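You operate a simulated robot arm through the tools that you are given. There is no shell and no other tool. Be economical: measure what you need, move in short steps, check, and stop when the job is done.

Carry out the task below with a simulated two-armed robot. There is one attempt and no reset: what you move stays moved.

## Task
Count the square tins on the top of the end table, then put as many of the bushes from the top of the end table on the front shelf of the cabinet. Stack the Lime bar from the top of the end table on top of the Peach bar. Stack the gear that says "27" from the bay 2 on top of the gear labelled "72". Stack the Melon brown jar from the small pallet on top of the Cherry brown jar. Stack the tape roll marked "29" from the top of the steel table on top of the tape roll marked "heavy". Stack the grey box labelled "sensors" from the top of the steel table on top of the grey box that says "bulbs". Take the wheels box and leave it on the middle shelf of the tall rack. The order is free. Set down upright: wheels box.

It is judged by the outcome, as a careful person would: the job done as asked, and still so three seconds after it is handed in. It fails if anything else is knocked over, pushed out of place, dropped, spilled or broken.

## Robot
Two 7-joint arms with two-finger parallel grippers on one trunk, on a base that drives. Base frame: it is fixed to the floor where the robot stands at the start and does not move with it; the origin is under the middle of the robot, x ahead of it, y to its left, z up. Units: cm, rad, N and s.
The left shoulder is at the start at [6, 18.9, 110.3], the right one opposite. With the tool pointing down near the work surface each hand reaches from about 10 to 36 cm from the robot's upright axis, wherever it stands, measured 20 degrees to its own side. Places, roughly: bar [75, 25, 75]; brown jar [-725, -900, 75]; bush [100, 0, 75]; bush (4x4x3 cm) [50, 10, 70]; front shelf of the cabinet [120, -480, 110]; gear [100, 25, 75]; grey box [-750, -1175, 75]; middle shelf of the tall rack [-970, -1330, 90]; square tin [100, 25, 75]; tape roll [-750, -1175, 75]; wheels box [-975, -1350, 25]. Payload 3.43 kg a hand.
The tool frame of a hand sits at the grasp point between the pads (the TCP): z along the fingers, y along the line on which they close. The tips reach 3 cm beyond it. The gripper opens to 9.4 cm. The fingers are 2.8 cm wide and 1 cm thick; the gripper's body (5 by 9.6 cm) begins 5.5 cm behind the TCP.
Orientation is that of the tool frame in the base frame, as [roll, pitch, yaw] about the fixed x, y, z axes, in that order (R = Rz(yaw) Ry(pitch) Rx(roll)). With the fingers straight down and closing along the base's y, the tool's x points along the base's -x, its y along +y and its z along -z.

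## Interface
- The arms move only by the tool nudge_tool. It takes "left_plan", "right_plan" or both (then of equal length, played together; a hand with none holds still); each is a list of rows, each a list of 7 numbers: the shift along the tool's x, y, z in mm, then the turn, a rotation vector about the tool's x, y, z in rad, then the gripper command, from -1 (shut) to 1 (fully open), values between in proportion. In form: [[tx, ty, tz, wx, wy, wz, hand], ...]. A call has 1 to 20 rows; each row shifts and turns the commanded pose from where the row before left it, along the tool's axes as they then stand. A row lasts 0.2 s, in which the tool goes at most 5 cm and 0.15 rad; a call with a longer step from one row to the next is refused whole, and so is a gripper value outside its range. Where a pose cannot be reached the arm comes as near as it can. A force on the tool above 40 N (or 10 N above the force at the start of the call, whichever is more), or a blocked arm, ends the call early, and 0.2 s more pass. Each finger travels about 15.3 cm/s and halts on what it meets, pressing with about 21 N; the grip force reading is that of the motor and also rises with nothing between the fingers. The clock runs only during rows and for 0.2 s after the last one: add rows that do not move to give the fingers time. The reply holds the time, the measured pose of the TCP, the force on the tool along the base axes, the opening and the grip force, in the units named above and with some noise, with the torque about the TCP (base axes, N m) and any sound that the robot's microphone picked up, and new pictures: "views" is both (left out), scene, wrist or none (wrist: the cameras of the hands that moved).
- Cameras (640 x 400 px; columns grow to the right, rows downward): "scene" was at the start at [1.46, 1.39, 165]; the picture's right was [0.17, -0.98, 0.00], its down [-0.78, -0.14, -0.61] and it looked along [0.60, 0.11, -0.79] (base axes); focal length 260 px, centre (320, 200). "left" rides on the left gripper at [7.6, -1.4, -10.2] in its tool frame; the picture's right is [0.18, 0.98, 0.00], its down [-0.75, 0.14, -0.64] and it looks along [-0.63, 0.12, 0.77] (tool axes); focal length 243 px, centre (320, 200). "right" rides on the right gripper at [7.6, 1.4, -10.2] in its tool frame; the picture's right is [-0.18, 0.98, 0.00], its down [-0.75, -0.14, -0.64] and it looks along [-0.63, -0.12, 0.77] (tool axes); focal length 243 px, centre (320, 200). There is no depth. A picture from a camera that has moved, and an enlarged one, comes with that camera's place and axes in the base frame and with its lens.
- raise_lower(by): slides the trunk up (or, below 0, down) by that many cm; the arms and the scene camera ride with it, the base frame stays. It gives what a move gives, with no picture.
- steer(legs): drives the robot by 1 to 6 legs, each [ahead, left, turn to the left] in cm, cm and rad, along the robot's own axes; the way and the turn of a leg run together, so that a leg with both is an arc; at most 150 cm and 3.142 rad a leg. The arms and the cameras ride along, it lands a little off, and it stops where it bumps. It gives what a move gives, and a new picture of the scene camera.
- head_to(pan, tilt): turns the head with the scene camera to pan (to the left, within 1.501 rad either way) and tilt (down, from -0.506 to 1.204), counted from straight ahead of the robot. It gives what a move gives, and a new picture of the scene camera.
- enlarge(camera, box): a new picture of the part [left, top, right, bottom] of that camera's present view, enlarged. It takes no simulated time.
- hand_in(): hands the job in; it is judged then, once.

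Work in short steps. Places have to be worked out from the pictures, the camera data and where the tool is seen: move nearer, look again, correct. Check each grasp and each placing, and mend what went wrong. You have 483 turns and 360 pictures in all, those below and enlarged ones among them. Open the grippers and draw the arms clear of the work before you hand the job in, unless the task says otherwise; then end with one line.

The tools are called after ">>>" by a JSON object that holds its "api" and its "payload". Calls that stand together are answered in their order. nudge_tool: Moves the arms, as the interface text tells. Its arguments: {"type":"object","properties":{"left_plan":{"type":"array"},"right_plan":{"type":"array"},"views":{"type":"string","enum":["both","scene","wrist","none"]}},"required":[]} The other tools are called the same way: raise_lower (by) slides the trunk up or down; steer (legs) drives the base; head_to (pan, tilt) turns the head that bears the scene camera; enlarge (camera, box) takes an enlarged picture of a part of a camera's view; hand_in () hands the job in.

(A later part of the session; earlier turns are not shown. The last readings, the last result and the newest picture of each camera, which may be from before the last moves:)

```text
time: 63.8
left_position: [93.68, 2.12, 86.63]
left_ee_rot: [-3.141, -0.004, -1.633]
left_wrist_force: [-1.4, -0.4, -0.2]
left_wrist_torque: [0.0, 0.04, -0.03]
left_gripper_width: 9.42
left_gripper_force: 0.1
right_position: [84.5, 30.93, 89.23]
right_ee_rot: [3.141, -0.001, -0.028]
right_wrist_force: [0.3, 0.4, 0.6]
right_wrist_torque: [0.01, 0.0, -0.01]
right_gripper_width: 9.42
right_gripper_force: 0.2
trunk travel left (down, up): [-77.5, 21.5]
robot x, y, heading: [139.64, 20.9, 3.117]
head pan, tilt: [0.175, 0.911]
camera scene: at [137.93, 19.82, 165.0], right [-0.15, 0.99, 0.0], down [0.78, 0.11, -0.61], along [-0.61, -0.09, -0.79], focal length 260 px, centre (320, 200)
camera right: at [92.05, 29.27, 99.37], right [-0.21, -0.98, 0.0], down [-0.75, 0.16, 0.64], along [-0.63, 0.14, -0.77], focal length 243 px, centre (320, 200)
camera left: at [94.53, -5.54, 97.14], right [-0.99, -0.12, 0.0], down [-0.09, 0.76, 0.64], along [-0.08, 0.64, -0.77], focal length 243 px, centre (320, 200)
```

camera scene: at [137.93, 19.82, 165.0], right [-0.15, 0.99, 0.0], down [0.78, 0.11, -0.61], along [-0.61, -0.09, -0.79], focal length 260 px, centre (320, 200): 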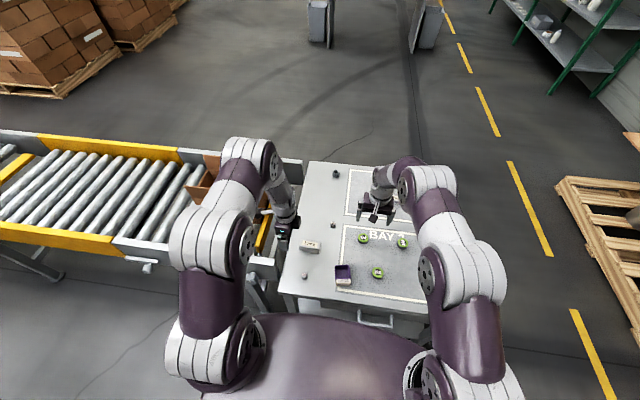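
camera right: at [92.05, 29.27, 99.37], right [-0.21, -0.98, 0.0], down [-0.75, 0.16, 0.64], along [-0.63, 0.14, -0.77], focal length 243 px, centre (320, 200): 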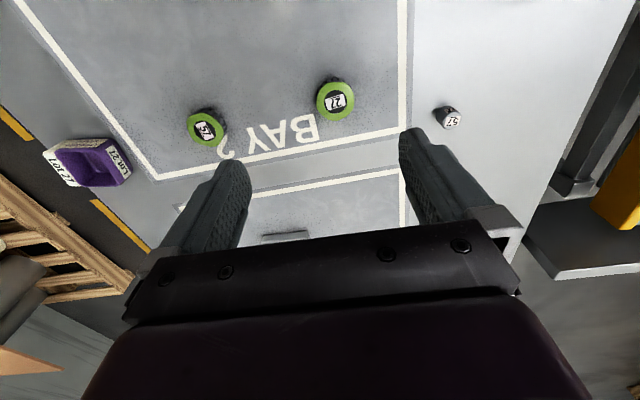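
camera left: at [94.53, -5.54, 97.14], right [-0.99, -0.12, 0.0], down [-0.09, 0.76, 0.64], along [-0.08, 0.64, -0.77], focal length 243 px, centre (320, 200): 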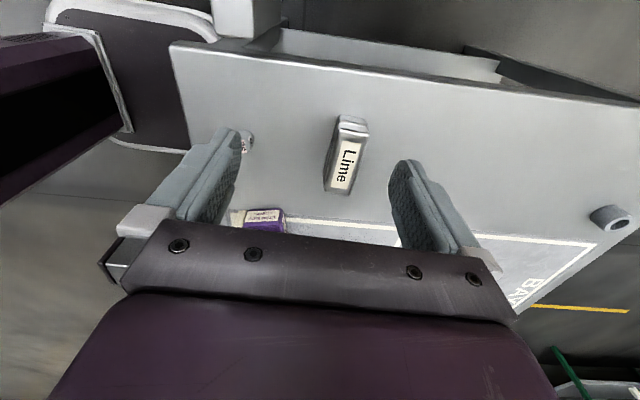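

Gear 27 appears at ≈(83.3, 29.5). I shift and lower to z≈78 to look again.

>>> {"api": "nudge_tool", "payload": {"right_plan": [[-11, 13, 20, 0, 0, 0, 1], [0, 0, 25, 0, 0, 0, 1], [0, 0, 25, 0, 0, 0, 1], [0, 0, 25, 0, 0, 0, 1], [0, 0, 15, 0, 0, 0, 1], [0, 0, 0, 0, 0, 0, 1]], "views": "wrist"}}

```text
time: 65.2
left_position: [93.56, 2.22, 86.67]
left_ee_rot: [-3.141, -0.003, -1.633]
left_wrist_force: [0.0, 0.3, 0.3]
left_wrist_torque: [0.02, -0.02, 0.01]
left_gripper_width: 9.41
left_gripper_force: 0.0
right_position: [83.47, 29.7, 78.26]
right_ee_rot: [-3.141, 0.0, -0.028]
right_wrist_force: [-0.2, -0.1, -0.5]
right_wrist_torque: [0.01, 0.01, 0.04]
right_gripper_width: 9.41
right_gripper_force: 0.1
trunk travel left (down, up): [-77.5, 21.5]
robot x, y, heading: [139.38, 21.15, 3.109]
head pan, tilt: [0.175, 0.911]
camera right: at [91.08, 28.05, 88.43], right [-0.21, -0.98, 0.0], down [-0.75, 0.16, 0.64], along [-0.63, 0.14, -0.77], focal length 243 px, centre (320, 200)
```

right: 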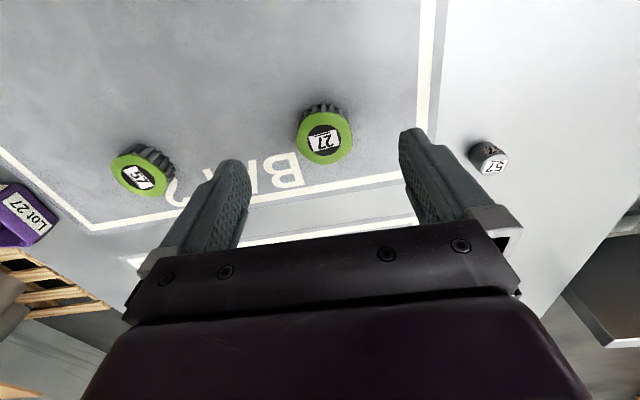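

Aligned with gear 27. I descend to z≈73.1 and close.

>>> {"api": "nudge_tool", "payload": {"right_plan": [[0, 0, 20, 0, 0, 0, 1], [0, 0, 20, 0, 0, 0, 1], [0, 0, 11, 0, 0, 0, 1], [0, 0, 0, 0, 0, 0, 0.3], [0, 0, 0, 0, 0, 0, 0], [0, 0, 0, 0, 0, 0, -0.5], [0, 0, 0, 0, 0, 0, -1], [0, 0, 0, 0, 0, 0, -1], [0, 0, 0, 0, 0, 0, -1]], "views": "none"}}

>>> {"api": "nudge_tool", "payload": {"right_plan": [[0, 0, -5, 0, 0, 0, -1], [0, 0, -5, 0, 0, 0, -1], [0, 0, -10, 0, 0, 0, -1], [0, 0, -15, 0, 0, 0, -1], [0, 0, -20, 0, 0, 0, -1], [0, 0, -20, 0, 0, 0, -1], [0, 0, 0, 0, 0, 0, -1]], "views": "wrist"}}

```text
time: 67.2
left_position: [93.75, 2.22, 86.84]
left_ee_rot: [3.141, -0.005, -1.634]
left_wrist_force: [-0.3, -0.3, -1.1]
left_wrist_torque: [-0.03, 0.01, 0.01]
left_gripper_width: 9.41
left_gripper_force: 0.0
right_position: [83.48, 29.91, 73.15]
right_ee_rot: [-3.141, 0.0, -0.029]
right_wrist_force: [0.6, 0.5, 0.0]
right_wrist_torque: [-0.01, -0.01, -0.01]
right_gripper_width: 4.11
right_gripper_force: 20.8
trunk travel left (down, up): [-77.5, 21.5]
robot x, y, heading: [139.35, 21.29, 3.114]
head pan, tilt: [0.175, 0.911]
```

```text
time: 68.8
left_position: [93.55, 2.13, 86.76]
left_ee_rot: [3.139, -0.003, -1.635]
left_wrist_force: [0.7, -0.1, -0.2]
left_wrist_torque: [0.02, 0.06, -0.01]
left_gripper_width: 9.41
left_gripper_force: 0.2
right_position: [83.36, 29.96, 80.63]
right_ee_rot: [-3.141, -0.001, -0.029]
right_wrist_force: [1.0, 0.0, -1.7]
right_wrist_torque: [-0.02, 0.0, -0.02]
right_gripper_width: 4.14
right_gripper_force: 20.9
trunk travel left (down, up): [-77.5, 21.5]
robot x, y, heading: [139.79, 21.21, 3.116]
head pan, tilt: [0.175, 0.911]
camera right: at [91.02, 28.19, 90.75], right [-0.21, -0.98, 0.0], down [-0.75, 0.16, 0.64], along [-0.63, 0.14, -0.77], focal length 243 px, centre (320, 200)
```

right: 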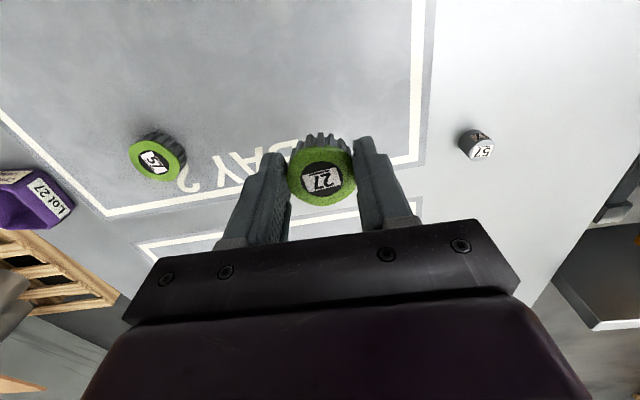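

Gear 27 is held (4.1 cm). I move above gear 72 at z≈84.

>>> {"api": "nudge_tool", "payload": {"right_plan": [[0, 0, -15, 0, 0, 0, -1], [20, -8, -15, 0, 0, 0, -1], [20, -8, 0, 0, 0, 0, -1], [20, -8, 0, 0, 0, 0, -1], [20, -8, 0, 0, 0, 0, -1], [20, -8, 0, 0, 0, 0, -1], [20, -8, 0, 0, 0, 0, -1], [20, -8, 0, 0, 0, 0, -1], [3, -7, 0, 0, 0, 0, -1], [0, 0, 0, 0, 0, 0, -1]], "views": "both"}}

```text
time: 71.0
left_position: [93.51, 2.15, 86.8]
left_ee_rot: [-3.141, -0.004, -1.635]
left_wrist_force: [0.5, 0.4, -0.5]
left_wrist_torque: [-0.01, -0.01, 0.01]
left_gripper_width: 9.42
left_gripper_force: 0.1
right_position: [98.03, 35.86, 83.63]
right_ee_rot: [3.141, -0.001, -0.028]
right_wrist_force: [0.9, 0.5, -1.7]
right_wrist_torque: [-0.02, 0.0, 0.0]
right_gripper_width: 4.09
right_gripper_force: 20.8
trunk travel left (down, up): [-77.5, 21.5]
robot x, y, heading: [139.61, 20.81, 3.121]
head pan, tilt: [0.175, 0.911]
camera scene: at [137.9, 19.82, 165.0], right [-0.15, 0.99, 0.0], down [0.78, 0.11, -0.61], along [-0.61, -0.09, -0.79], focal length 260 px, centre (320, 200)
camera right: at [105.55, 34.11, 93.83], right [-0.21, -0.98, 0.0], down [-0.75, 0.16, 0.64], along [-0.63, 0.14, -0.77], focal length 243 px, centre (320, 200)
```

scene: 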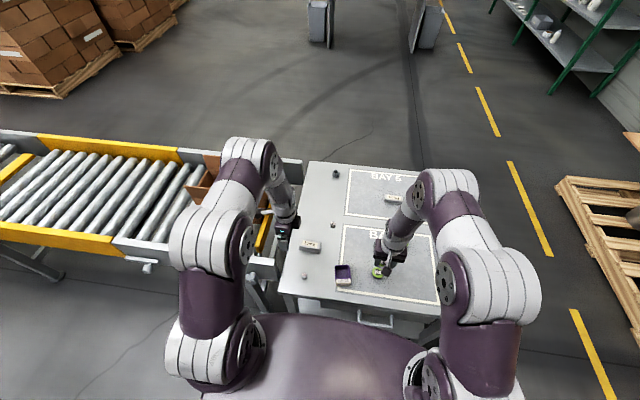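
right: 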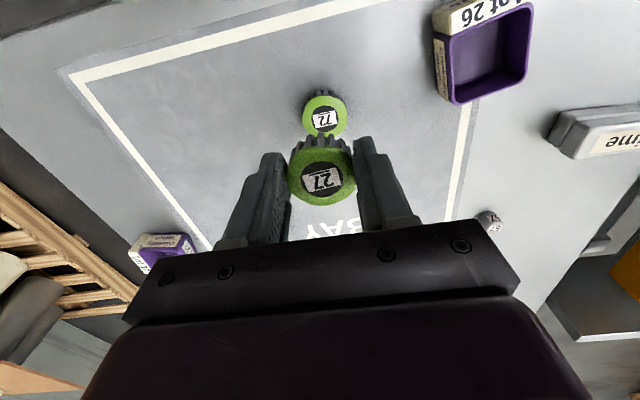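

>>> {"api": "nudge_tool", "payload": {"right_plan": [[-7, 2, 20, 0, 0, 0, -1], [0, 0, 20, 0, 0, 0, -1], [0, 0, 20, 0, 0, 0, -1], [0, 0, 8, 0, 0, 0, -1], [0, 0, 0, 0, 0, 0, -1]], "views": "wrist"}}

>>> {"api": "enlarge", "payload": {"camera": "right", "box": [240, 100, 400, 200]}}

```text
time: 72.2
left_position: [93.68, 2.3, 86.78]
left_ee_rot: [-3.14, -0.003, -1.633]
left_wrist_force: [0.3, 1.2, 0.1]
left_wrist_torque: [0.02, 0.0, 0.01]
left_gripper_width: 9.36
left_gripper_force: 0.0
right_position: [97.24, 35.51, 76.91]
right_ee_rot: [3.141, 0.0, -0.029]
right_wrist_force: [0.6, 0.7, -1.5]
right_wrist_torque: [0.01, -0.04, 0.04]
right_gripper_width: 4.11
right_gripper_force: 21.0
trunk travel left (down, up): [-77.5, 21.5]
robot x, y, heading: [139.41, 20.98, 3.113]
head pan, tilt: [0.175, 0.911]
camera right: at [104.86, 33.88, 87.05], right [-0.21, -0.98, 0.0], down [-0.75, 0.16, 0.64], along [-0.63, 0.14, -0.77], focal length 243 px, centre (320, 200)
```

right: 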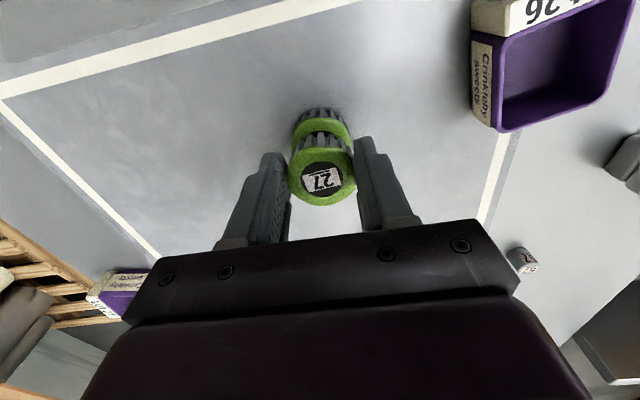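

```text
4.00 times, centred on (320, 150) of right
camera zoom: at [104.86, 33.88, 87.05], right [-0.21, -0.98, 0.0], down [-0.75, 0.16, 0.64], along [-0.63, 0.14, -0.77], focal length 970 px, centre (320, 400)
```

zoom: 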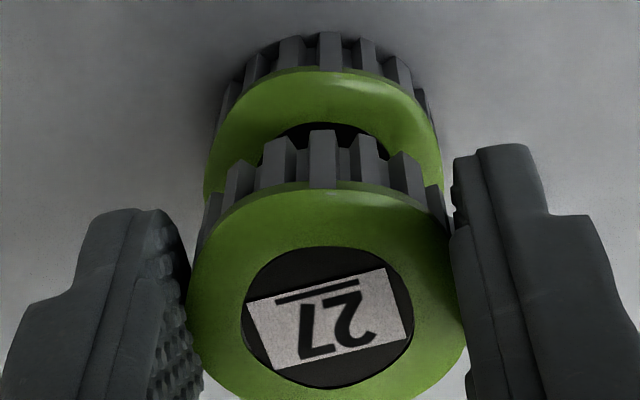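

Alignment looks good. I lower in small steps until contact.

>>> {"api": "nudge_tool", "payload": {"right_plan": [[-1, 0, 3, 0, 0, 0, -1], [0, 0, 3, 0, 0, 0, -1], [0, 0, 3, 0, 0, 0, -1], [0, 0, 0, 0, 0, 0, -1]], "views": "none"}}

>>> {"api": "nudge_tool", "payload": {"right_plan": [[0, 0, 2, 0, 0, 0, -1], [0, 0, 2, 0, 0, 0, -1], [0, 0, 0, 0, 0, 0, -1]], "views": "none"}}

```text
time: 73.2
left_position: [93.62, 2.18, 86.7]
left_ee_rot: [-3.14, -0.003, -1.632]
left_wrist_force: [-0.3, 0.3, -0.7]
left_wrist_torque: [0.01, 0.01, 0.02]
left_gripper_width: 9.38
left_gripper_force: 0.0
right_position: [97.23, 35.57, 76.02]
right_ee_rot: [3.141, -0.001, -0.027]
right_wrist_force: [0.8, -0.2, -1.2]
right_wrist_torque: [0.0, -0.02, 0.04]
right_gripper_width: 4.11
right_gripper_force: 20.9
trunk travel left (down, up): [-77.5, 21.5]
robot x, y, heading: [139.01, 20.87, 3.114]
head pan, tilt: [0.175, 0.911]
```

```text
time: 74.0
left_position: [93.6, 2.13, 86.89]
left_ee_rot: [3.141, -0.002, -1.636]
left_wrist_force: [0.8, 0.0, -0.1]
left_wrist_torque: [-0.01, -0.04, 0.01]
left_gripper_width: 9.42
left_gripper_force: 0.1
right_position: [97.29, 35.55, 75.57]
right_ee_rot: [3.141, 0.0, -0.028]
right_wrist_force: [0.1, -0.2, -1.5]
right_wrist_torque: [0.0, -0.04, -0.02]
right_gripper_width: 4.1
right_gripper_force: 21.1
trunk travel left (down, up): [-77.5, 21.5]
robot x, y, heading: [139.41, 20.86, 3.115]
head pan, tilt: [0.175, 0.911]
```

>>> {"api": "nudge_tool", "payload": {"right_plan": [[0, 0, 2, 0, 0, 0, -1], [0, 0, 2, 0, 0, 0, -1], [0, 0, 0, 0, 0, 0, -1]], "views": "none"}}

>>> {"api": "enlarge", "payload": {"camera": "right", "box": [240, 100, 400, 200]}}

```text
time: 74.8
left_position: [93.63, 2.27, 86.62]
left_ee_rot: [3.141, -0.004, -1.634]
left_wrist_force: [-0.1, -0.2, 0.4]
left_wrist_torque: [0.03, 0.0, -0.01]
left_gripper_width: 9.43
left_gripper_force: 0.1
right_position: [97.16, 35.73, 75.24]
right_ee_rot: [3.141, 0.0, -0.028]
right_wrist_force: [0.2, 0.3, -1.4]
right_wrist_torque: [-0.02, 0.0, -0.01]
right_gripper_width: 4.08
right_gripper_force: 21.2
trunk travel left (down, up): [-77.5, 21.5]
robot x, y, heading: [139.63, 20.91, 3.113]
head pan, tilt: [0.175, 0.911]
```

```text
4.00 times, centred on (320, 150) of right
camera zoom: at [104.73, 33.91, 85.37], right [-0.21, -0.98, 0.0], down [-0.75, 0.16, 0.64], along [-0.63, 0.14, -0.77], focal length 970 px, centre (320, 400)
```

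zoom: 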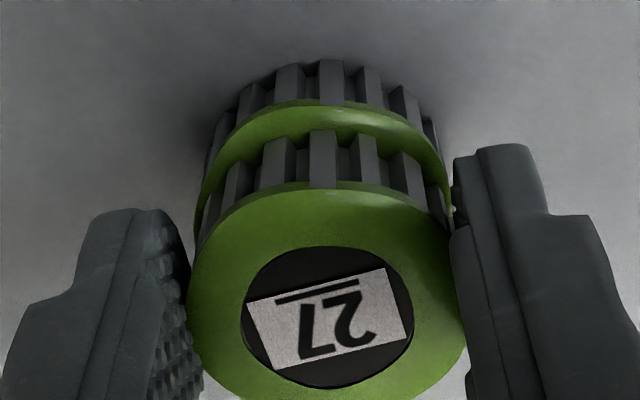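

>>> {"api": "nudge_tool", "payload": {"right_plan": [[0, 0, 2, 0, 0, 0, -1], [0, 0, 2, 0, 0, 0, -1], [0, 0, 2, 0, 0, 0, -1], [0, 0, 0, 0, 0, 0, -1]], "views": "none"}}

>>> {"api": "enlarge", "payload": {"camera": "right", "box": [240, 100, 400, 200]}}

```text
time: 75.8
left_position: [93.63, 2.22, 86.87]
left_ee_rot: [3.139, -0.005, -1.633]
left_wrist_force: [0.3, 0.4, 0.3]
left_wrist_torque: [0.0, -0.01, -0.01]
left_gripper_width: 9.4
left_gripper_force: 0.0
right_position: [97.19, 35.62, 74.78]
right_ee_rot: [3.141, 0.003, -0.028]
right_wrist_force: [-1.3, 2.6, 16.5]
right_wrist_torque: [0.05, 0.14, -0.03]
right_gripper_width: 4.12
right_gripper_force: 21.1
trunk travel left (down, up): [-77.5, 21.5]
robot x, y, heading: [139.42, 21.1, 3.115]
head pan, tilt: [0.175, 0.911]
```

```text
4.00 times, centred on (320, 150) of right
camera zoom: at [104.71, 33.89, 84.82], right [-0.21, -0.98, 0.0], down [-0.75, 0.16, 0.64], along [-0.63, 0.14, -0.76], focal length 970 px, centre (320, 400)
```

zoom: 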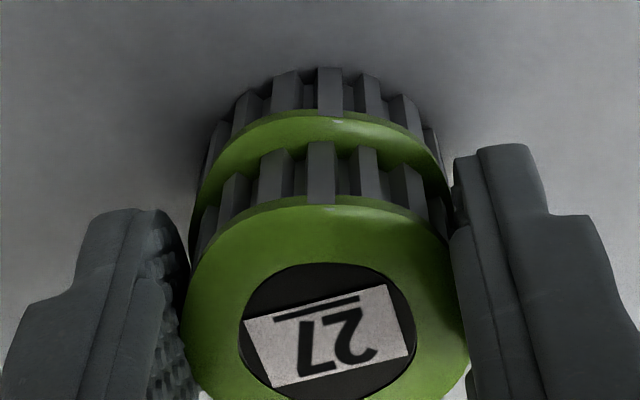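

Contact at TCP 74.8, but the upper gear sits ≈0.4 cm too far from me. I lift 3 mm, shift +x 4 mm, and set it down again.

>>> {"api": "nudge_tool", "payload": {"right_plan": [[0, 0, -4, 0, 0, 0, -1], [4, 0, 0, 0, 0, 0, -1], [0, 0, 2, 0, 0, 0, -1], [0, 0, 2, 0, 0, 0, -1], [0, 0, 0, 0, 0, 0, -1]], "views": "none"}}

>>> {"api": "enlarge", "payload": {"camera": "right", "box": [240, 100, 400, 200]}}

```text
time: 77.0
left_position: [93.64, 2.18, 86.82]
left_ee_rot: [3.14, -0.006, -1.633]
left_wrist_force: [0.0, 0.6, 0.6]
left_wrist_torque: [-0.05, -0.03, -0.04]
left_gripper_width: 9.42
left_gripper_force: 0.1
right_position: [97.63, 35.45, 74.68]
right_ee_rot: [3.142, 0.002, -0.027]
right_wrist_force: [3.5, 2.9, 17.0]
right_wrist_torque: [0.09, 0.08, 0.0]
right_gripper_width: 4.12
right_gripper_force: 20.8
trunk travel left (down, up): [-77.5, 21.5]
robot x, y, heading: [139.55, 20.77, 3.111]
head pan, tilt: [0.175, 0.911]
```

```text
4.00 times, centred on (320, 150) of right
camera zoom: at [105.16, 33.86, 84.79], right [-0.21, -0.98, 0.0], down [-0.75, 0.16, 0.64], along [-0.63, 0.14, -0.77], focal length 970 px, centre (320, 400)
```

zoom: 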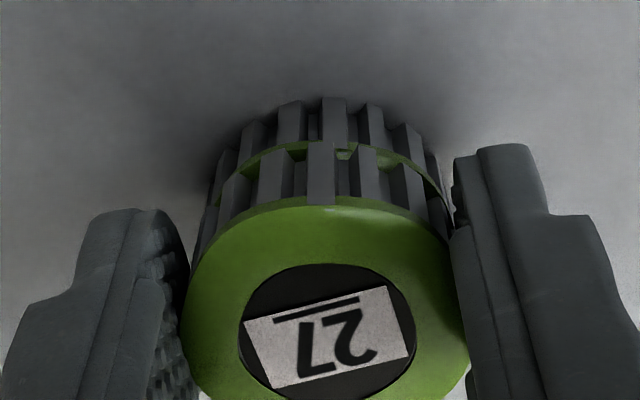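

Now the upper gear sits neatly over the lower. I release and lift straight up.

>>> {"api": "nudge_tool", "payload": {"right_plan": [[0, 0, 0, 0, 0, 0, 0], [0, 0, 0, 0, 0, 0, 0.2], [0, 0, 0, 0, 0, 0, 0.2], [0, 0, -5, 0, 0, 0, 0.2], [0, 0, -15, 0, 0, 0, 0.2], [0, 0, -20, 0, 0, 0, 0.5], [0, 0, -20, 0, 0, 0, 1], [0, 0, -20, 0, 0, 0, 1], [0, 0, -20, 0, 0, 0, 1], [0, 0, 0, 0, 0, 0, 1]], "views": "wrist"}}

```text
time: 79.2
left_position: [93.55, 2.28, 86.69]
left_ee_rot: [-3.141, -0.004, -1.633]
left_wrist_force: [-0.2, -1.1, -0.1]
left_wrist_torque: [0.0, -0.01, 0.03]
left_gripper_width: 9.41
left_gripper_force: 0.1
right_position: [97.28, 35.53, 84.59]
right_ee_rot: [-3.141, -0.002, -0.028]
right_wrist_force: [-0.2, 0.4, 0.1]
right_wrist_torque: [-0.03, -0.01, 0.01]
right_gripper_width: 9.41
right_gripper_force: 0.1
trunk travel left (down, up): [-77.5, 21.5]
robot x, y, heading: [139.28, 21.17, 3.114]
head pan, tilt: [0.175, 0.911]
camera right: at [104.9, 33.86, 94.64], right [-0.21, -0.98, 0.0], down [-0.75, 0.16, 0.64], along [-0.63, 0.14, -0.77], focal length 243 px, centre (320, 200)
```

right: 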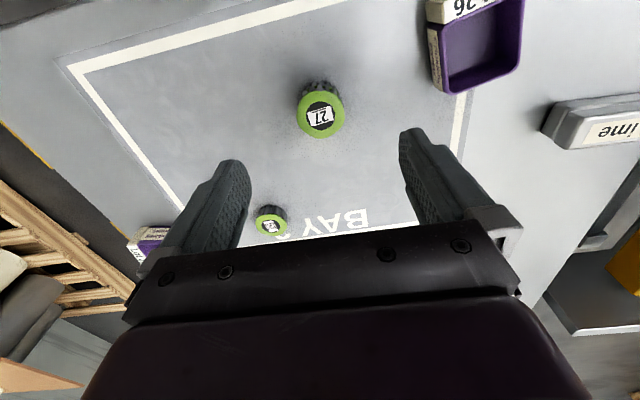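

Gear stack stands. Next, bush "26" at ≈(101.6, 8.2) with the left hand.

>>> {"api": "nudge_tool", "payload": {"left_plan": [[-16, -19, 0, 0, 0, 0, 1], [-16, -19, 0, 0, 0, 0, 1], [-16, -19, 0, 0, 0, 0, 1], [-16, -20, 0, 0, 0, 0, 1], [0, 0, 20, 0, 0, 0, 1], [0, 0, 20, 0, 0, 0, 1], [0, 0, 20, 0, 0, 0, 1], [0, 0, 10, 0, 0, 0, 1], [0, 0, 0, 0, 0, 0, 1]], "views": "wrist"}}

```text
time: 81.2
left_position: [101.63, 8.1, 79.97]
left_ee_rot: [3.141, -0.003, -1.634]
left_wrist_force: [0.4, 0.0, 0.3]
left_wrist_torque: [-0.02, 0.03, 0.0]
left_gripper_width: 9.4
left_gripper_force: 0.2
right_position: [97.28, 35.57, 84.47]
right_ee_rot: [-3.14, -0.001, -0.029]
right_wrist_force: [0.1, 0.3, -0.2]
right_wrist_torque: [-0.02, -0.01, 0.02]
right_gripper_width: 9.41
right_gripper_force: 0.1
trunk travel left (down, up): [-77.5, 21.5]
robot x, y, heading: [139.33, 21.15, 3.116]
head pan, tilt: [0.175, 0.911]
camera left: at [102.5, 0.34, 90.25], right [-0.99, -0.12, 0.0], down [-0.09, 0.76, 0.64], along [-0.08, 0.64, -0.77], focal length 243 px, centre (320, 200)
```

left: 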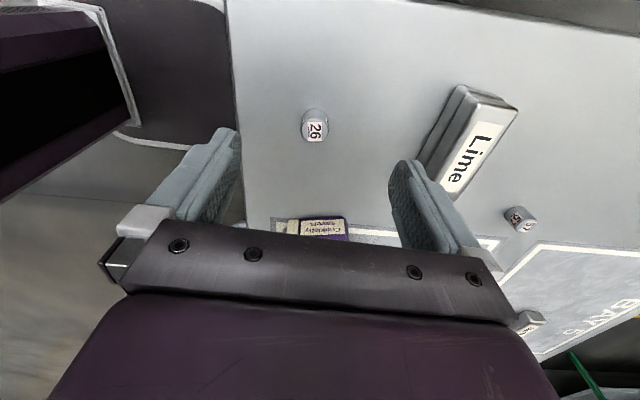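

>>> {"api": "nudge_tool", "payload": {"left_plan": [[-5, -1, 20, 0, 0, 0, 1], [0, 0, 20, 0, 0, 0, 1], [0, 0, 20, 0, 0, 0, 1], [0, 0, 7, 0, 0, 0, 1], [0, 0, 0, 0, 0, 0, 0.3], [0, 0, 0, 0, 0, 0, -0.2], [0, 0, 0, 0, 0, 0, -0.5], [0, 0, 0, 0, 0, 0, -1], [0, 0, 0, 0, 0, 0, -1], [0, 0, 0, 0, 0, 0, -1]], "views": "none"}}

>>> {"api": "nudge_tool", "payload": {"left_plan": [[0, 0, -5, 0, 0, 0, -1], [0, 0, -5, 0, 0, 0, -1], [0, 0, -10, 0, 0, 0, -1], [0, 0, -15, 0, 0, 0, -1], [0, 0, -20, 0, 0, 0, -1], [0, 0, -20, 0, 0, 0, -1], [0, 0, -20, 0, 0, 0, -1], [0, 0, -20, 0, 0, 0, -1], [0, 0, -20, 0, 0, 0, -1], [0, 0, 0, 0, 0, 0, -1]], "views": "wrist"}}

```text
time: 83.4
left_position: [101.78, 8.51, 73.15]
left_ee_rot: [3.141, -0.002, -1.632]
left_wrist_force: [0.0, -0.1, -0.5]
left_wrist_torque: [-0.02, -0.02, -0.04]
left_gripper_width: 2.04
left_gripper_force: 20.7
right_position: [97.37, 35.55, 84.51]
right_ee_rot: [-3.141, 0.0, -0.029]
right_wrist_force: [0.5, -0.2, -0.4]
right_wrist_torque: [0.01, -0.02, 0.0]
right_gripper_width: 9.38
right_gripper_force: 0.0
trunk travel left (down, up): [-77.5, 21.5]
robot x, y, heading: [138.79, 21.03, 3.108]
head pan, tilt: [0.175, 0.911]
```

```text
time: 85.6
left_position: [101.72, 8.61, 86.58]
left_ee_rot: [3.14, -0.004, -1.632]
left_wrist_force: [0.0, 0.7, 0.1]
left_wrist_torque: [-0.01, 0.02, 0.01]
left_gripper_width: 2.07
left_gripper_force: 21.3
right_position: [97.32, 35.5, 84.52]
right_ee_rot: [3.141, 0.0, -0.028]
right_wrist_force: [-0.1, 0.5, -0.3]
right_wrist_torque: [0.02, 0.01, 0.01]
right_gripper_width: 9.4
right_gripper_force: 0.1
trunk travel left (down, up): [-77.5, 21.5]
robot x, y, heading: [139.11, 21.13, 3.12]
head pan, tilt: [0.175, 0.911]
camera left: at [102.66, 0.85, 97.01], right [-0.99, -0.12, 0.0], down [-0.09, 0.76, 0.64], along [-0.08, 0.64, -0.77], focal length 243 px, centre (320, 200)
```

left: 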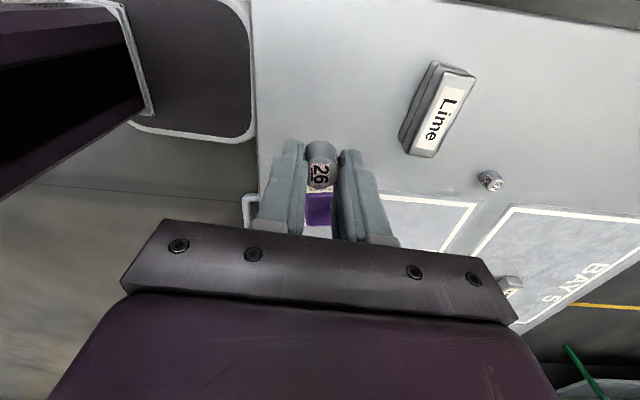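

Bush 26 held. I tuck the left hand a little and bring the right hand over bush "57" at ≈(79.1, 17).

>>> {"api": "nudge_tool", "payload": {"left_plan": [[0, -20, -20, 0, 0, 0, -1], [0, -20, -20, 0, 0, 0, -1], [0, -10, 0, 0, 0, 0, -1], [0, 0, 0, 0, 0, 0, -1], [0, 0, 0, 0, 0, 0, -1], [0, 0, 0, 0, 0, 0, -1], [0, 0, 0, 0, 0, 0, -1], [0, 0, 0, 0, 0, 0, -1], [0, 0, 0, 0, 0, 0, -1], [0, 0, 0, 0, 0, 0, -1], [0, 0, 0, 0, 0, 0, -1]], "right_plan": [[-18, 19, 0, 0, 0, 0, 1], [-18, 19, 0, 0, 0, 0, 1], [-18, 19, 0, 0, 0, 0, 1], [-18, 19, 0, 0, 0, 0, 1], [-18, 19, 0, 0, 0, 0, 1], [-18, 19, 0, 0, 0, 0, 1], [-18, 19, 0, 0, 0, 0, 1], [-18, 19, 0, 0, 0, 0, 1], [-18, 19, 0, 0, 0, 0, 1], [-15, 19, 0, 0, 0, 0, 1], [0, 0, 0, 0, 0, 0, 1]], "views": "wrist"}}

```text
time: 88.0
left_position: [106.76, 8.34, 90.53]
left_ee_rot: [3.141, -0.004, -1.632]
left_wrist_force: [0.9, 0.4, -0.5]
left_wrist_torque: [0.01, 0.02, -0.02]
left_gripper_width: 2.06
left_gripper_force: 20.6
right_position: [81.8, 18.44, 84.81]
right_ee_rot: [3.141, 0.0, -0.028]
right_wrist_force: [0.4, 0.5, 0.2]
right_wrist_torque: [-0.01, -0.01, 0.01]
right_gripper_width: 9.39
right_gripper_force: 0.1
right hand out of reach, approached as far as the arm can: row 9, 10
trunk travel left (down, up): [-77.5, 21.5]
robot x, y, heading: [139.08, 21.18, 3.112]
head pan, tilt: [0.175, 0.911]
camera right: at [89.4, 16.81, 94.93], right [-0.21, -0.98, 0.0], down [-0.75, 0.16, 0.64], along [-0.63, 0.14, -0.77], focal length 243 px, centre (320, 200)
camera left: at [107.74, 0.58, 100.94], right [-0.99, -0.12, 0.0], down [-0.09, 0.76, 0.64], along [-0.08, 0.64, -0.77], focal length 243 px, centre (320, 200)
```

right: 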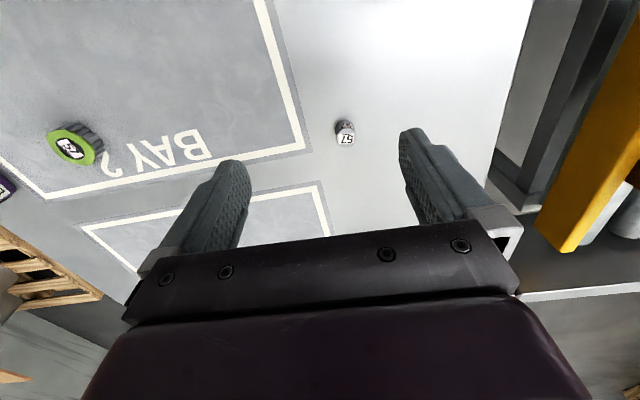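
left: 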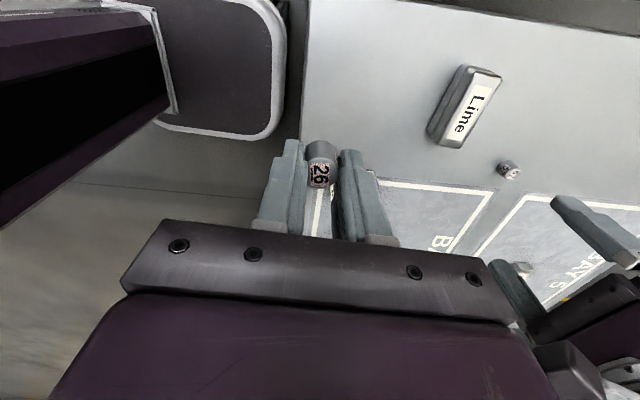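

Bush 57 is at ≈(78.7, 16.7), slightly out of reach; I shift the base 14 cm to its left.

>>> {"api": "steer", "payload": {"legs": [[0, 14, 0]]}}

```text
time: 89.3
left_position: [106.49, -5.75, 90.59]
left_ee_rot: [-3.141, -0.004, -1.634]
left_wrist_force: [-0.4, 0.2, -0.8]
left_wrist_torque: [0.01, 0.02, -0.01]
left_gripper_width: 2.07
left_gripper_force: 21.3
right_position: [81.5, 4.51, 84.93]
right_ee_rot: [-3.141, 0.001, -0.029]
right_wrist_force: [0.8, 0.2, 1.5]
right_wrist_torque: [0.0, 0.01, 0.05]
right_gripper_width: 9.4
right_gripper_force: 0.0
trunk travel left (down, up): [-77.5, 21.5]
robot x, y, heading: [138.67, 7.1, 3.116]
head pan, tilt: [0.175, 0.911]
camera scene: at [137.5, 5.76, 165.0], right [-0.14, 0.99, 0.0], down [0.78, 0.11, -0.61], along [-0.61, -0.09, -0.79], focal length 260 px, centre (320, 200)
```

scene: 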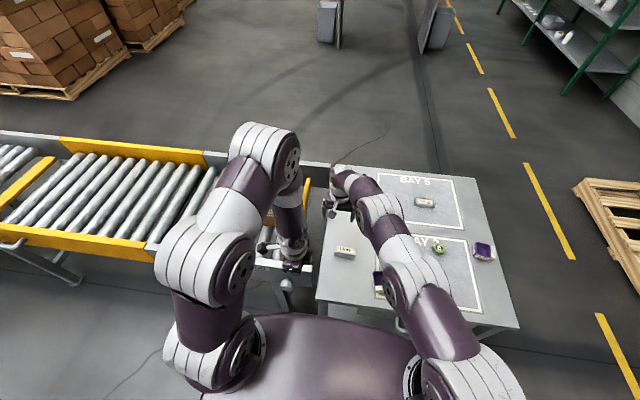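

>>> {"api": "nudge_tool", "payload": {"right_plan": [[0, -25, 0, 0, 0, 0, 1], [0, -25, 0, 0, 0, 0, 1], [0, -25, 0, 0, 0, 0, 1], [-10, -25, 0, 0, 0, 0, 1], [-10, -21, 0, 0, 0, 0, 1], [-11, 0, 20, 0, 0, 0, 1], [0, 0, 20, 0, 0, 0, 1], [0, 0, 15, 0, 0, 0, 1], [0, 0, 0, 0, 0, 0, 1]], "views": "wrist"}}

```text
time: 91.3
left_position: [106.26, -5.82, 90.57]
left_ee_rot: [3.14, -0.004, -1.633]
left_wrist_force: [-0.6, -0.4, -0.1]
left_wrist_torque: [-0.01, 0.02, 0.02]
left_gripper_width: 2.07
left_gripper_force: 20.9
right_position: [78.9, 16.53, 79.39]
right_ee_rot: [3.141, 0.0, -0.03]
right_wrist_force: [-0.1, 0.3, -0.5]
right_wrist_torque: [-0.03, -0.02, -0.02]
right_gripper_width: 9.4
right_gripper_force: 0.1
trunk travel left (down, up): [-77.5, 21.5]
robot x, y, heading: [138.7, 6.54, 3.111]
head pan, tilt: [0.175, 0.911]
camera right: at [86.42, 14.8, 89.47], right [-0.21, -0.98, 0.0], down [-0.75, 0.16, 0.64], along [-0.63, 0.14, -0.77], focal length 243 px, centre (320, 200)
```

right: 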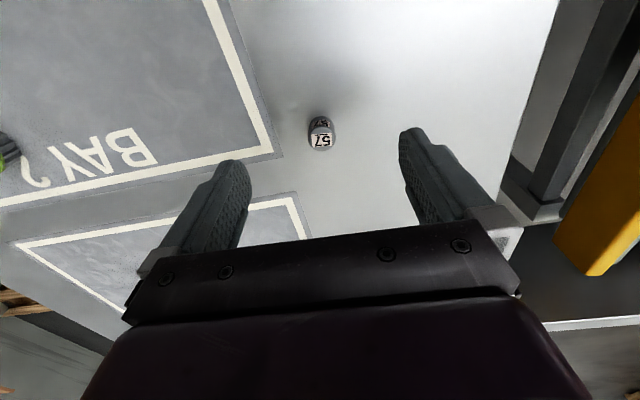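

>>> {"api": "nudge_tool", "payload": {"right_plan": [[-7, 0, 20, 0, 0, 0, 1], [0, 0, 20, 0, 0, 0, 1], [0, 0, 15, 0, 0, 0, 1], [0, 0, 7, 0, 0, 0, 1], [0, 0, 0, 0, 0, 0, 0.3], [0, 0, 0, 0, 0, 0, -0.2], [0, 0, 0, 0, 0, 0, -0.5], [0, 0, 0, 0, 0, 0, -1], [0, 0, 0, 0, 0, 0, -1], [0, 0, 0, 0, 0, 0, -1]], "views": "none"}}

>>> {"api": "nudge_tool", "payload": {"right_plan": [[0, 0, -5, 0, 0, 0, -1], [0, 0, -5, 0, 0, 0, -1], [0, 0, -10, 0, 0, 0, -1], [0, 0, -15, 0, 0, 0, -1], [10, 0, -20, 0, 0, 0, -1], [20, 0, -20, 0, 0, 0, -1], [20, 0, -20, 0, 0, 0, -1], [20, 0, -20, 0, 0, 0, -1], [20, 0, -20, 0, 0, 0, -1], [20, 0, 0, 0, 0, 0, -1], [20, 0, 0, 0, 0, 0, -1], [20, 0, 0, 0, 0, 0, -1], [0, 0, 0, 0, 0, 0, -1]], "views": "both"}}

```text
time: 93.5
left_position: [106.44, -5.81, 90.54]
left_ee_rot: [-3.141, -0.003, -1.633]
left_wrist_force: [0.3, 0.3, -0.1]
left_wrist_torque: [-0.01, 0.0, 0.0]
left_gripper_width: 2.07
left_gripper_force: 21.0
right_position: [79.95, 16.75, 75.85]
right_ee_rot: [-3.141, 0.003, -0.029]
right_wrist_force: [0.6, 0.5, -0.4]
right_wrist_torque: [0.02, 0.0, 0.01]
right_gripper_width: 0.0
right_gripper_force: 20.7
right hand out of reach, approached as far as the arm can: row 1, 2, 3
trunk travel left (down, up): [-77.5, 21.5]
robot x, y, heading: [139.19, 6.63, 3.111]
head pan, tilt: [0.175, 0.911]
```

```text
time: 96.3
left_position: [106.42, -5.82, 90.57]
left_ee_rot: [3.141, -0.006, -1.633]
left_wrist_force: [-0.8, -1.2, -1.1]
left_wrist_torque: [0.0, 0.05, -0.02]
left_gripper_width: 2.09
left_gripper_force: 21.1
right_position: [94.77, 16.31, 89.35]
right_ee_rot: [-3.141, -0.001, -0.028]
right_wrist_force: [0.3, -0.3, -0.2]
right_wrist_torque: [-0.03, -0.02, 0.01]
right_gripper_width: 0.0
right_gripper_force: 20.7
trunk travel left (down, up): [-77.5, 21.5]
robot x, y, heading: [138.69, 6.64, 3.109]
head pan, tilt: [0.175, 0.911]
camera scene: at [137.43, 5.71, 164.99], right [-0.14, 0.99, 0.0], down [0.78, 0.11, -0.61], along [-0.61, -0.09, -0.79], focal length 260 px, centre (320, 200)
camera right: at [102.33, 14.68, 99.49], right [-0.21, -0.98, 0.0], down [-0.75, 0.16, 0.64], along [-0.63, 0.14, -0.77], focal length 243 px, centre (320, 200)
```

scene: 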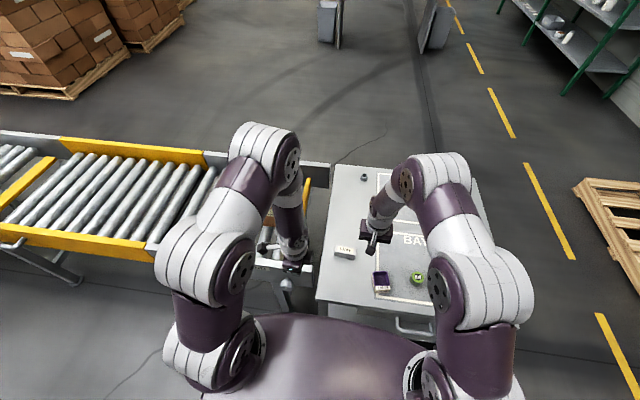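
right: 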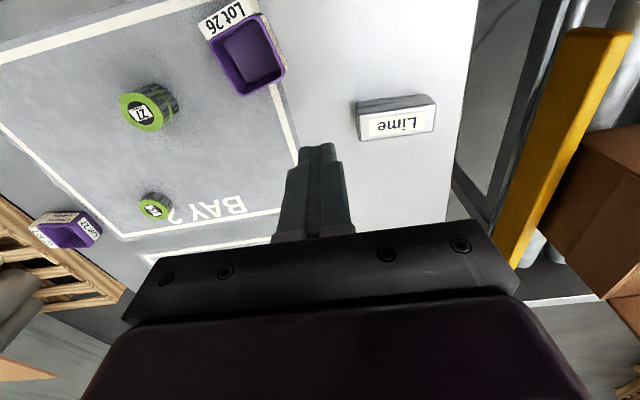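

The target was out of reach (nothing touched). I raise both hands, then lower the trunk 12 cm to extend low reach.

>>> {"api": "nudge_tool", "payload": {"left_plan": [[0, 0, -25, 0, 0, 0, -1], [0, 0, -25, 0, 0, 0, -1], [0, 0, -25, 0, 0, 0, -1], [0, 0, -25, 0, 0, 0, -1], [0, 0, 0, 0, 0, 0, -1]], "right_plan": [[0, 0, -20, 0, 0, 0, 1], [0, 0, -20, 0, 0, 0, 1], [0, 0, -20, 0, 0, 0, 1], [0, 0, -20, 0, 0, 0, 1], [0, 0, 0, 0, 0, 0, 1]], "views": "none"}}

>>> {"api": "raise_lower", "payload": {"by": -12}}

```text
time: 97.5
left_position: [106.47, -5.74, 100.62]
left_ee_rot: [-3.14, -0.003, -1.633]
left_wrist_force: [-0.4, 0.6, -0.6]
left_wrist_torque: [0.01, -0.01, -0.01]
left_gripper_width: 2.08
left_gripper_force: 20.9
right_position: [94.87, 16.38, 97.51]
right_ee_rot: [3.14, 0.0, -0.03]
right_wrist_force: [-0.8, -0.5, 0.6]
right_wrist_torque: [0.0, 0.0, 0.01]
right_gripper_width: 9.42
right_gripper_force: 0.2
trunk travel left (down, up): [-77.5, 21.5]
robot x, y, heading: [138.76, 7.12, 3.113]
head pan, tilt: [0.175, 0.911]
```

```text
time: 99.0
left_position: [106.66, -5.76, 88.73]
left_ee_rot: [-3.141, -0.004, -1.632]
left_wrist_force: [-0.2, -0.9, -0.2]
left_wrist_torque: [0.0, 0.02, 0.01]
left_gripper_width: 2.07
left_gripper_force: 20.8
right_position: [95.1, 16.44, 85.43]
right_ee_rot: [-3.141, 0.0, -0.03]
right_wrist_force: [0.2, 0.2, 0.1]
right_wrist_torque: [0.02, 0.02, -0.01]
right_gripper_width: 9.4
right_gripper_force: 0.0
trunk travel left (down, up): [-65.5, 33.5]
robot x, y, heading: [138.97, 6.95, 3.112]
head pan, tilt: [0.175, 0.911]
```

>>> {"api": "nudge_tool", "payload": {"right_plan": [[-25, 1, 0, 0, 0, 0, 1], [-25, 1, 0, 0, 0, 0, 1], [-25, 1, 0, 0, 0, 0, 1], [-25, 0, 0, 0, 0, 0, 1], [-25, 0, 0, 0, 0, 0, 1], [-25, 0, 20, 0, 0, 0, 1], [-20, 0, 20, 0, 0, 0, 1], [0, 0, 20, 0, 0, 0, 1], [0, 0, 0, 0, 0, 0, 1]], "views": "wrist"}}

```text
time: 101.0
left_position: [106.61, -5.92, 88.63]
left_ee_rot: [-3.14, -0.003, -1.634]
left_wrist_force: [-0.1, 0.4, -0.5]
left_wrist_torque: [0.03, 0.01, -0.02]
left_gripper_width: 2.07
left_gripper_force: 20.4
right_position: [78.42, 16.55, 79.25]
right_ee_rot: [-3.141, 0.001, -0.031]
right_wrist_force: [0.5, 0.2, 0.6]
right_wrist_torque: [0.02, 0.02, 0.03]
right_gripper_width: 9.41
right_gripper_force: 0.2
right hand out of reach, approached as far as the arm can: row 7
trunk travel left (down, up): [-65.5, 33.5]
robot x, y, heading: [138.97, 6.76, 3.114]
head pan, tilt: [0.175, 0.911]
camera right: at [86.05, 14.86, 89.39], right [-0.21, -0.98, 0.0], down [-0.75, 0.16, 0.64], along [-0.63, 0.14, -0.77], focal length 243 px, centre (320, 200)
```

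right: 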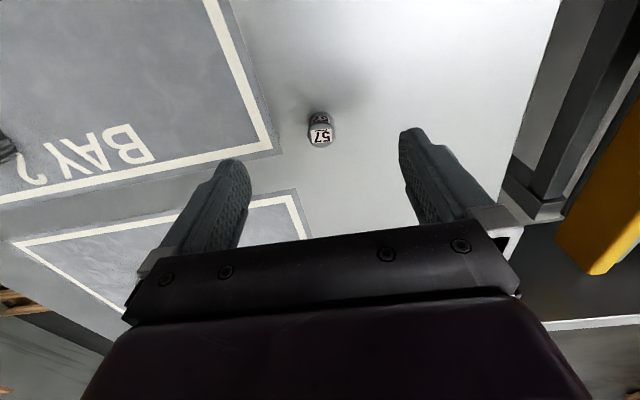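

>>> {"api": "nudge_tool", "payload": {"right_plan": [[0, 0, 20, 0, 0, 0, 1], [0, 0, 20, 0, 0, 0, 1], [0, 0, 20, 0, 0, 0, 1], [0, 0, 0, 0, 0, 0, 1]], "views": "wrist"}}

```text
time: 102.0
left_position: [106.55, -5.79, 88.68]
left_ee_rot: [-3.141, -0.003, -1.633]
left_wrist_force: [0.7, 0.3, -0.5]
left_wrist_torque: [-0.01, -0.04, 0.02]
left_gripper_width: 2.06
left_gripper_force: 20.6
right_position: [78.46, 16.6, 73.31]
right_ee_rot: [3.141, 0.0, -0.03]
right_wrist_force: [-0.5, 0.1, 0.9]
right_wrist_torque: [0.02, 0.01, 0.01]
right_gripper_width: 9.42
right_gripper_force: 0.1
trunk travel left (down, up): [-65.5, 33.5]
robot x, y, heading: [138.95, 6.71, 3.112]
head pan, tilt: [0.175, 0.911]
camera right: at [85.97, 14.92, 83.48], right [-0.21, -0.98, 0.0], down [-0.75, 0.16, 0.64], along [-0.63, 0.14, -0.77], focal length 243 px, centre (320, 200)
```

right: 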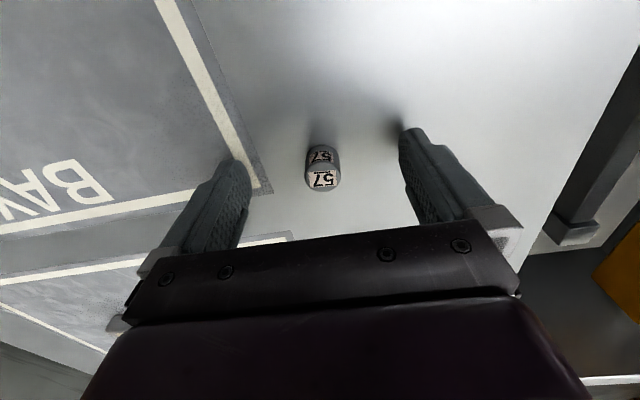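

>>> {"api": "nudge_tool", "payload": {"right_plan": [[0, 0, 0, 0, 0, 0, 0.3], [0, 0, 0, 0, 0, 0, -0.2], [0, 0, 0, 0, 0, 0, -0.5], [0, 0, 0, 0, 0, 0, -1], [0, 0, 0, 0, 0, 0, -1], [0, 0, 0, 0, 0, 0, -1], [0, 0, -5, 0, 0, 0, -1], [0, 0, -5, 0, 0, 0, -1], [0, 0, -10, 0, 0, 0, -1], [0, 0, -15, 0, 0, 0, -1], [0, 0, -20, 0, 0, 0, -1], [0, 0, -20, 0, 0, 0, -1], [0, 0, -20, 0, 0, 0, -1], [0, 0, 0, 0, 0, 0, -1]], "views": "wrist"}}

```text
time: 105.0
left_position: [106.56, -5.79, 88.61]
left_ee_rot: [3.141, -0.005, -1.632]
left_wrist_force: [-0.5, 0.5, -0.7]
left_wrist_torque: [-0.03, 0.02, 0.01]
left_gripper_width: 2.08
left_gripper_force: 20.9
right_position: [78.8, 16.67, 82.79]
right_ee_rot: [3.141, 0.0, -0.03]
right_wrist_force: [-0.4, 0.1, 0.0]
right_wrist_torque: [0.01, 0.02, 0.02]
right_gripper_width: 2.07
right_gripper_force: 20.9
right hand out of reach, approached as far as the arm can: row 13
trunk travel left (down, up): [-65.5, 33.5]
robot x, y, heading: [138.95, 7.19, 3.11]
head pan, tilt: [0.175, 0.911]
camera right: at [86.35, 14.96, 92.91], right [-0.21, -0.98, 0.0], down [-0.75, 0.16, 0.64], along [-0.63, 0.14, -0.77], focal length 243 px, centre (320, 200)
```

right: 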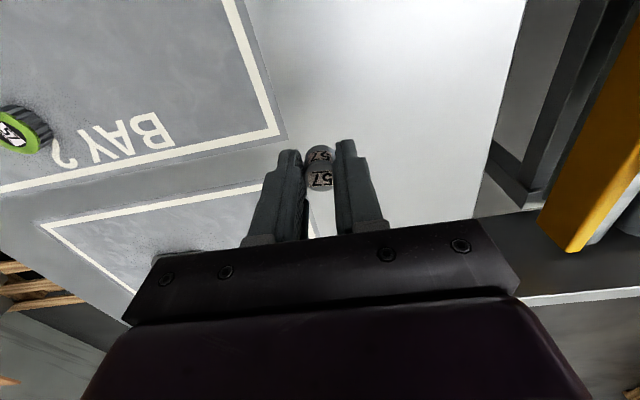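

Both bushes held. I retract the right hand, raise the trunk, and look to the right toward the cabinet at (120, -480).

>>> {"api": "nudge_tool", "payload": {"right_plan": [[20, -5, -10, 0, 0, 0, -1], [25, -5, -10, 0, 0, 0, -1], [25, -5, -10, 0, 0, 0, -1], [25, -5, -10, 0, 0, 0, -1], [25, -5, -10, 0, 0, 0, -1], [25, -5, -10, 0, 0, 0, -1], [25, -5, -10, 0, 0, 0, -1], [25, -5, -10, 0, 0, 0, -1], [0, 0, 0, 0, 0, 0, -1]], "views": "none"}}

>>> {"api": "raise_lower", "payload": {"by": 12}}

>>> {"api": "head_to", "payload": {"pan": 1.4, "tilt": 0.2}}

```text
time: 107.0
left_position: [106.52, -5.84, 88.69]
left_ee_rot: [3.142, -0.004, -1.633]
left_wrist_force: [0.3, 0.0, 0.1]
left_wrist_torque: [-0.03, 0.03, 0.02]
left_gripper_width: 2.03
left_gripper_force: 20.7
right_position: [98.34, 20.26, 90.81]
right_ee_rot: [-3.14, -0.002, -0.03]
right_wrist_force: [0.4, 0.4, 0.0]
right_wrist_torque: [-0.01, -0.05, 0.02]
right_gripper_width: 2.07
right_gripper_force: 20.7
trunk travel left (down, up): [-65.5, 33.5]
robot x, y, heading: [138.92, 6.75, 3.112]
head pan, tilt: [0.175, 0.911]
```

```text
time: 108.5
left_position: [106.64, -5.82, 100.62]
left_ee_rot: [3.142, -0.003, -1.634]
left_wrist_force: [-0.5, -0.3, 0.1]
left_wrist_torque: [-0.01, 0.02, 0.0]
left_gripper_width: 2.06
left_gripper_force: 20.5
right_position: [98.39, 20.23, 102.77]
right_ee_rot: [-3.141, 0.001, -0.03]
right_wrist_force: [0.1, 1.0, -0.2]
right_wrist_torque: [-0.01, 0.0, -0.02]
right_gripper_width: 2.06
right_gripper_force: 21.5
trunk travel left (down, up): [-77.5, 21.5]
robot x, y, heading: [138.45, 7.08, 3.11]
head pan, tilt: [0.175, 0.911]
```

```text
time: 110.0
left_position: [106.58, -5.77, 100.7]
left_ee_rot: [3.141, -0.004, -1.634]
left_wrist_force: [0.0, 0.4, 0.2]
left_wrist_torque: [0.0, -0.01, -0.02]
left_gripper_width: 2.09
left_gripper_force: 21.1
right_position: [98.41, 20.2, 102.81]
right_ee_rot: [3.141, -0.001, -0.029]
right_wrist_force: [0.0, 0.1, 0.0]
right_wrist_torque: [0.0, -0.01, 0.01]
right_gripper_width: 2.08
right_gripper_force: 21.0
trunk travel left (down, up): [-77.5, 21.5]
robot x, y, heading: [138.81, 6.76, 3.113]
head pan, tilt: [1.4, 0.201]
camera scene: at [143.05, -2.34, 171.22], right [-0.98, 0.2, 0.0], down [0.04, 0.2, -0.98], along [-0.2, -0.96, -0.2], focal length 260 px, centre (320, 200)
```

scene: 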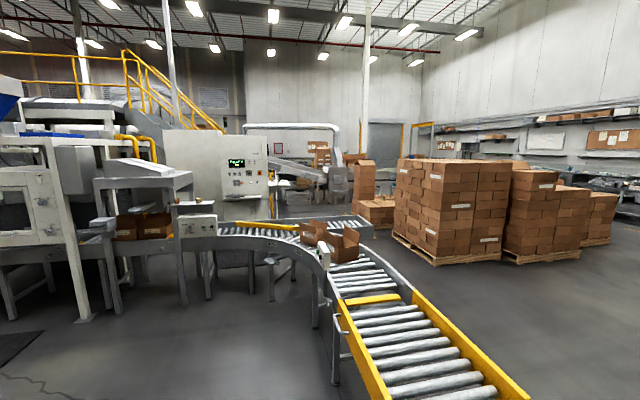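

>>> {"api": "enlarge", "payload": {"camera": "scene", "box": [160, 110, 400, 260]}}

```text
2.67 times, centred on (280, 185) of scene
camera zoom: at [143.05, -2.34, 171.22], right [-0.98, 0.2, 0.0], down [0.04, 0.2, -0.98], along [-0.2, -0.96, -0.2], focal length 692 px, centre (427, 240)
```

zoom: 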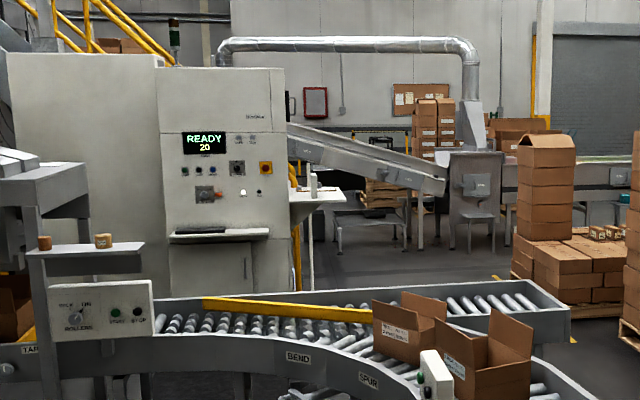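

The cabinet ("READY 20" panel) has a white side shelf matching (120, -480, 110). I drive back around the table's open side, then head toward it on the x<0 side.

>>> {"api": "steer", "payload": {"legs": [[-50, 0, 0], [0, -100, 0], [140, 0, 0], [95, 0, 0], [0, 0, 1.57]]}}

>>> {"api": "head_to", "payload": {"pan": 0.0, "tilt": 0.4}}

```text
time: 132.5
left_position: [-29.82, 84.52, 100.67]
left_ee_rot: [3.141, -0.003, -0.108]
left_wrist_force: [-0.7, -0.2, 0.5]
left_wrist_torque: [0.02, -0.02, -0.02]
left_gripper_width: 2.04
left_gripper_force: 21.2
right_position: [-56.2, 77.54, 102.84]
right_ee_rot: [-3.141, -0.001, 1.497]
right_wrist_force: [-0.7, -0.4, -1.0]
right_wrist_torque: [0.04, -0.01, -0.01]
right_gripper_width: 2.09
right_gripper_force: 20.7
trunk travel left (down, up): [-77.5, 21.5]
robot x, y, heading: [-41.01, 117.26, -1.643]
head pan, tilt: [1.4, 0.201]
camera scene: at [-31.49, 121.12, 171.23], right [-0.24, -0.97, 0.0], down [-0.19, 0.05, -0.98], along [0.95, -0.24, -0.2], focal length 260 px, centre (320, 200)
```

scene: 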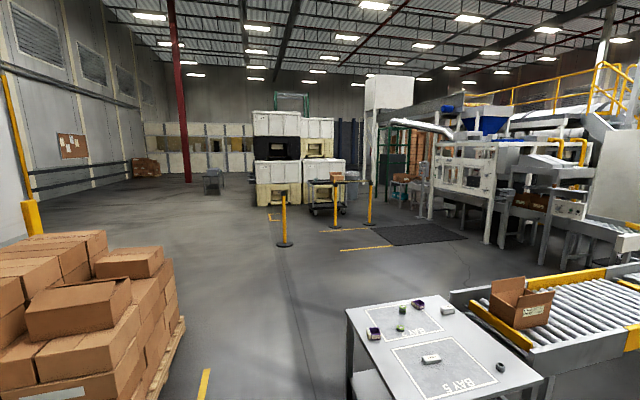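

```text
time: 134.0
left_position: [-29.84, 84.52, 100.7]
left_ee_rot: [-3.141, -0.004, -0.108]
left_wrist_force: [-0.7, 0.1, -0.5]
left_wrist_torque: [-0.02, -0.02, 0.0]
left_gripper_width: 2.05
left_gripper_force: 21.0
right_position: [-56.06, 77.43, 102.72]
right_ee_rot: [3.141, 0.0, 1.499]
right_wrist_force: [0.4, 0.2, 0.5]
right_wrist_torque: [-0.05, 0.01, -0.01]
right_gripper_width: 2.06
right_gripper_force: 21.0
trunk travel left (down, up): [-77.5, 21.5]
robot x, y, heading: [-40.78, 117.55, -1.642]
head pan, tilt: [0.0, 0.4]
camera scene: at [-41.2, 114.14, 169.37], right [-1.0, 0.07, 0.0], down [0.03, 0.39, -0.92], along [-0.07, -0.92, -0.39], focal length 260 px, centre (320, 200)
```

scene: 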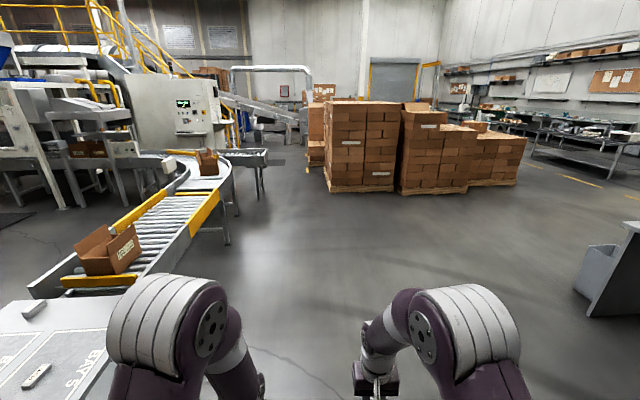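

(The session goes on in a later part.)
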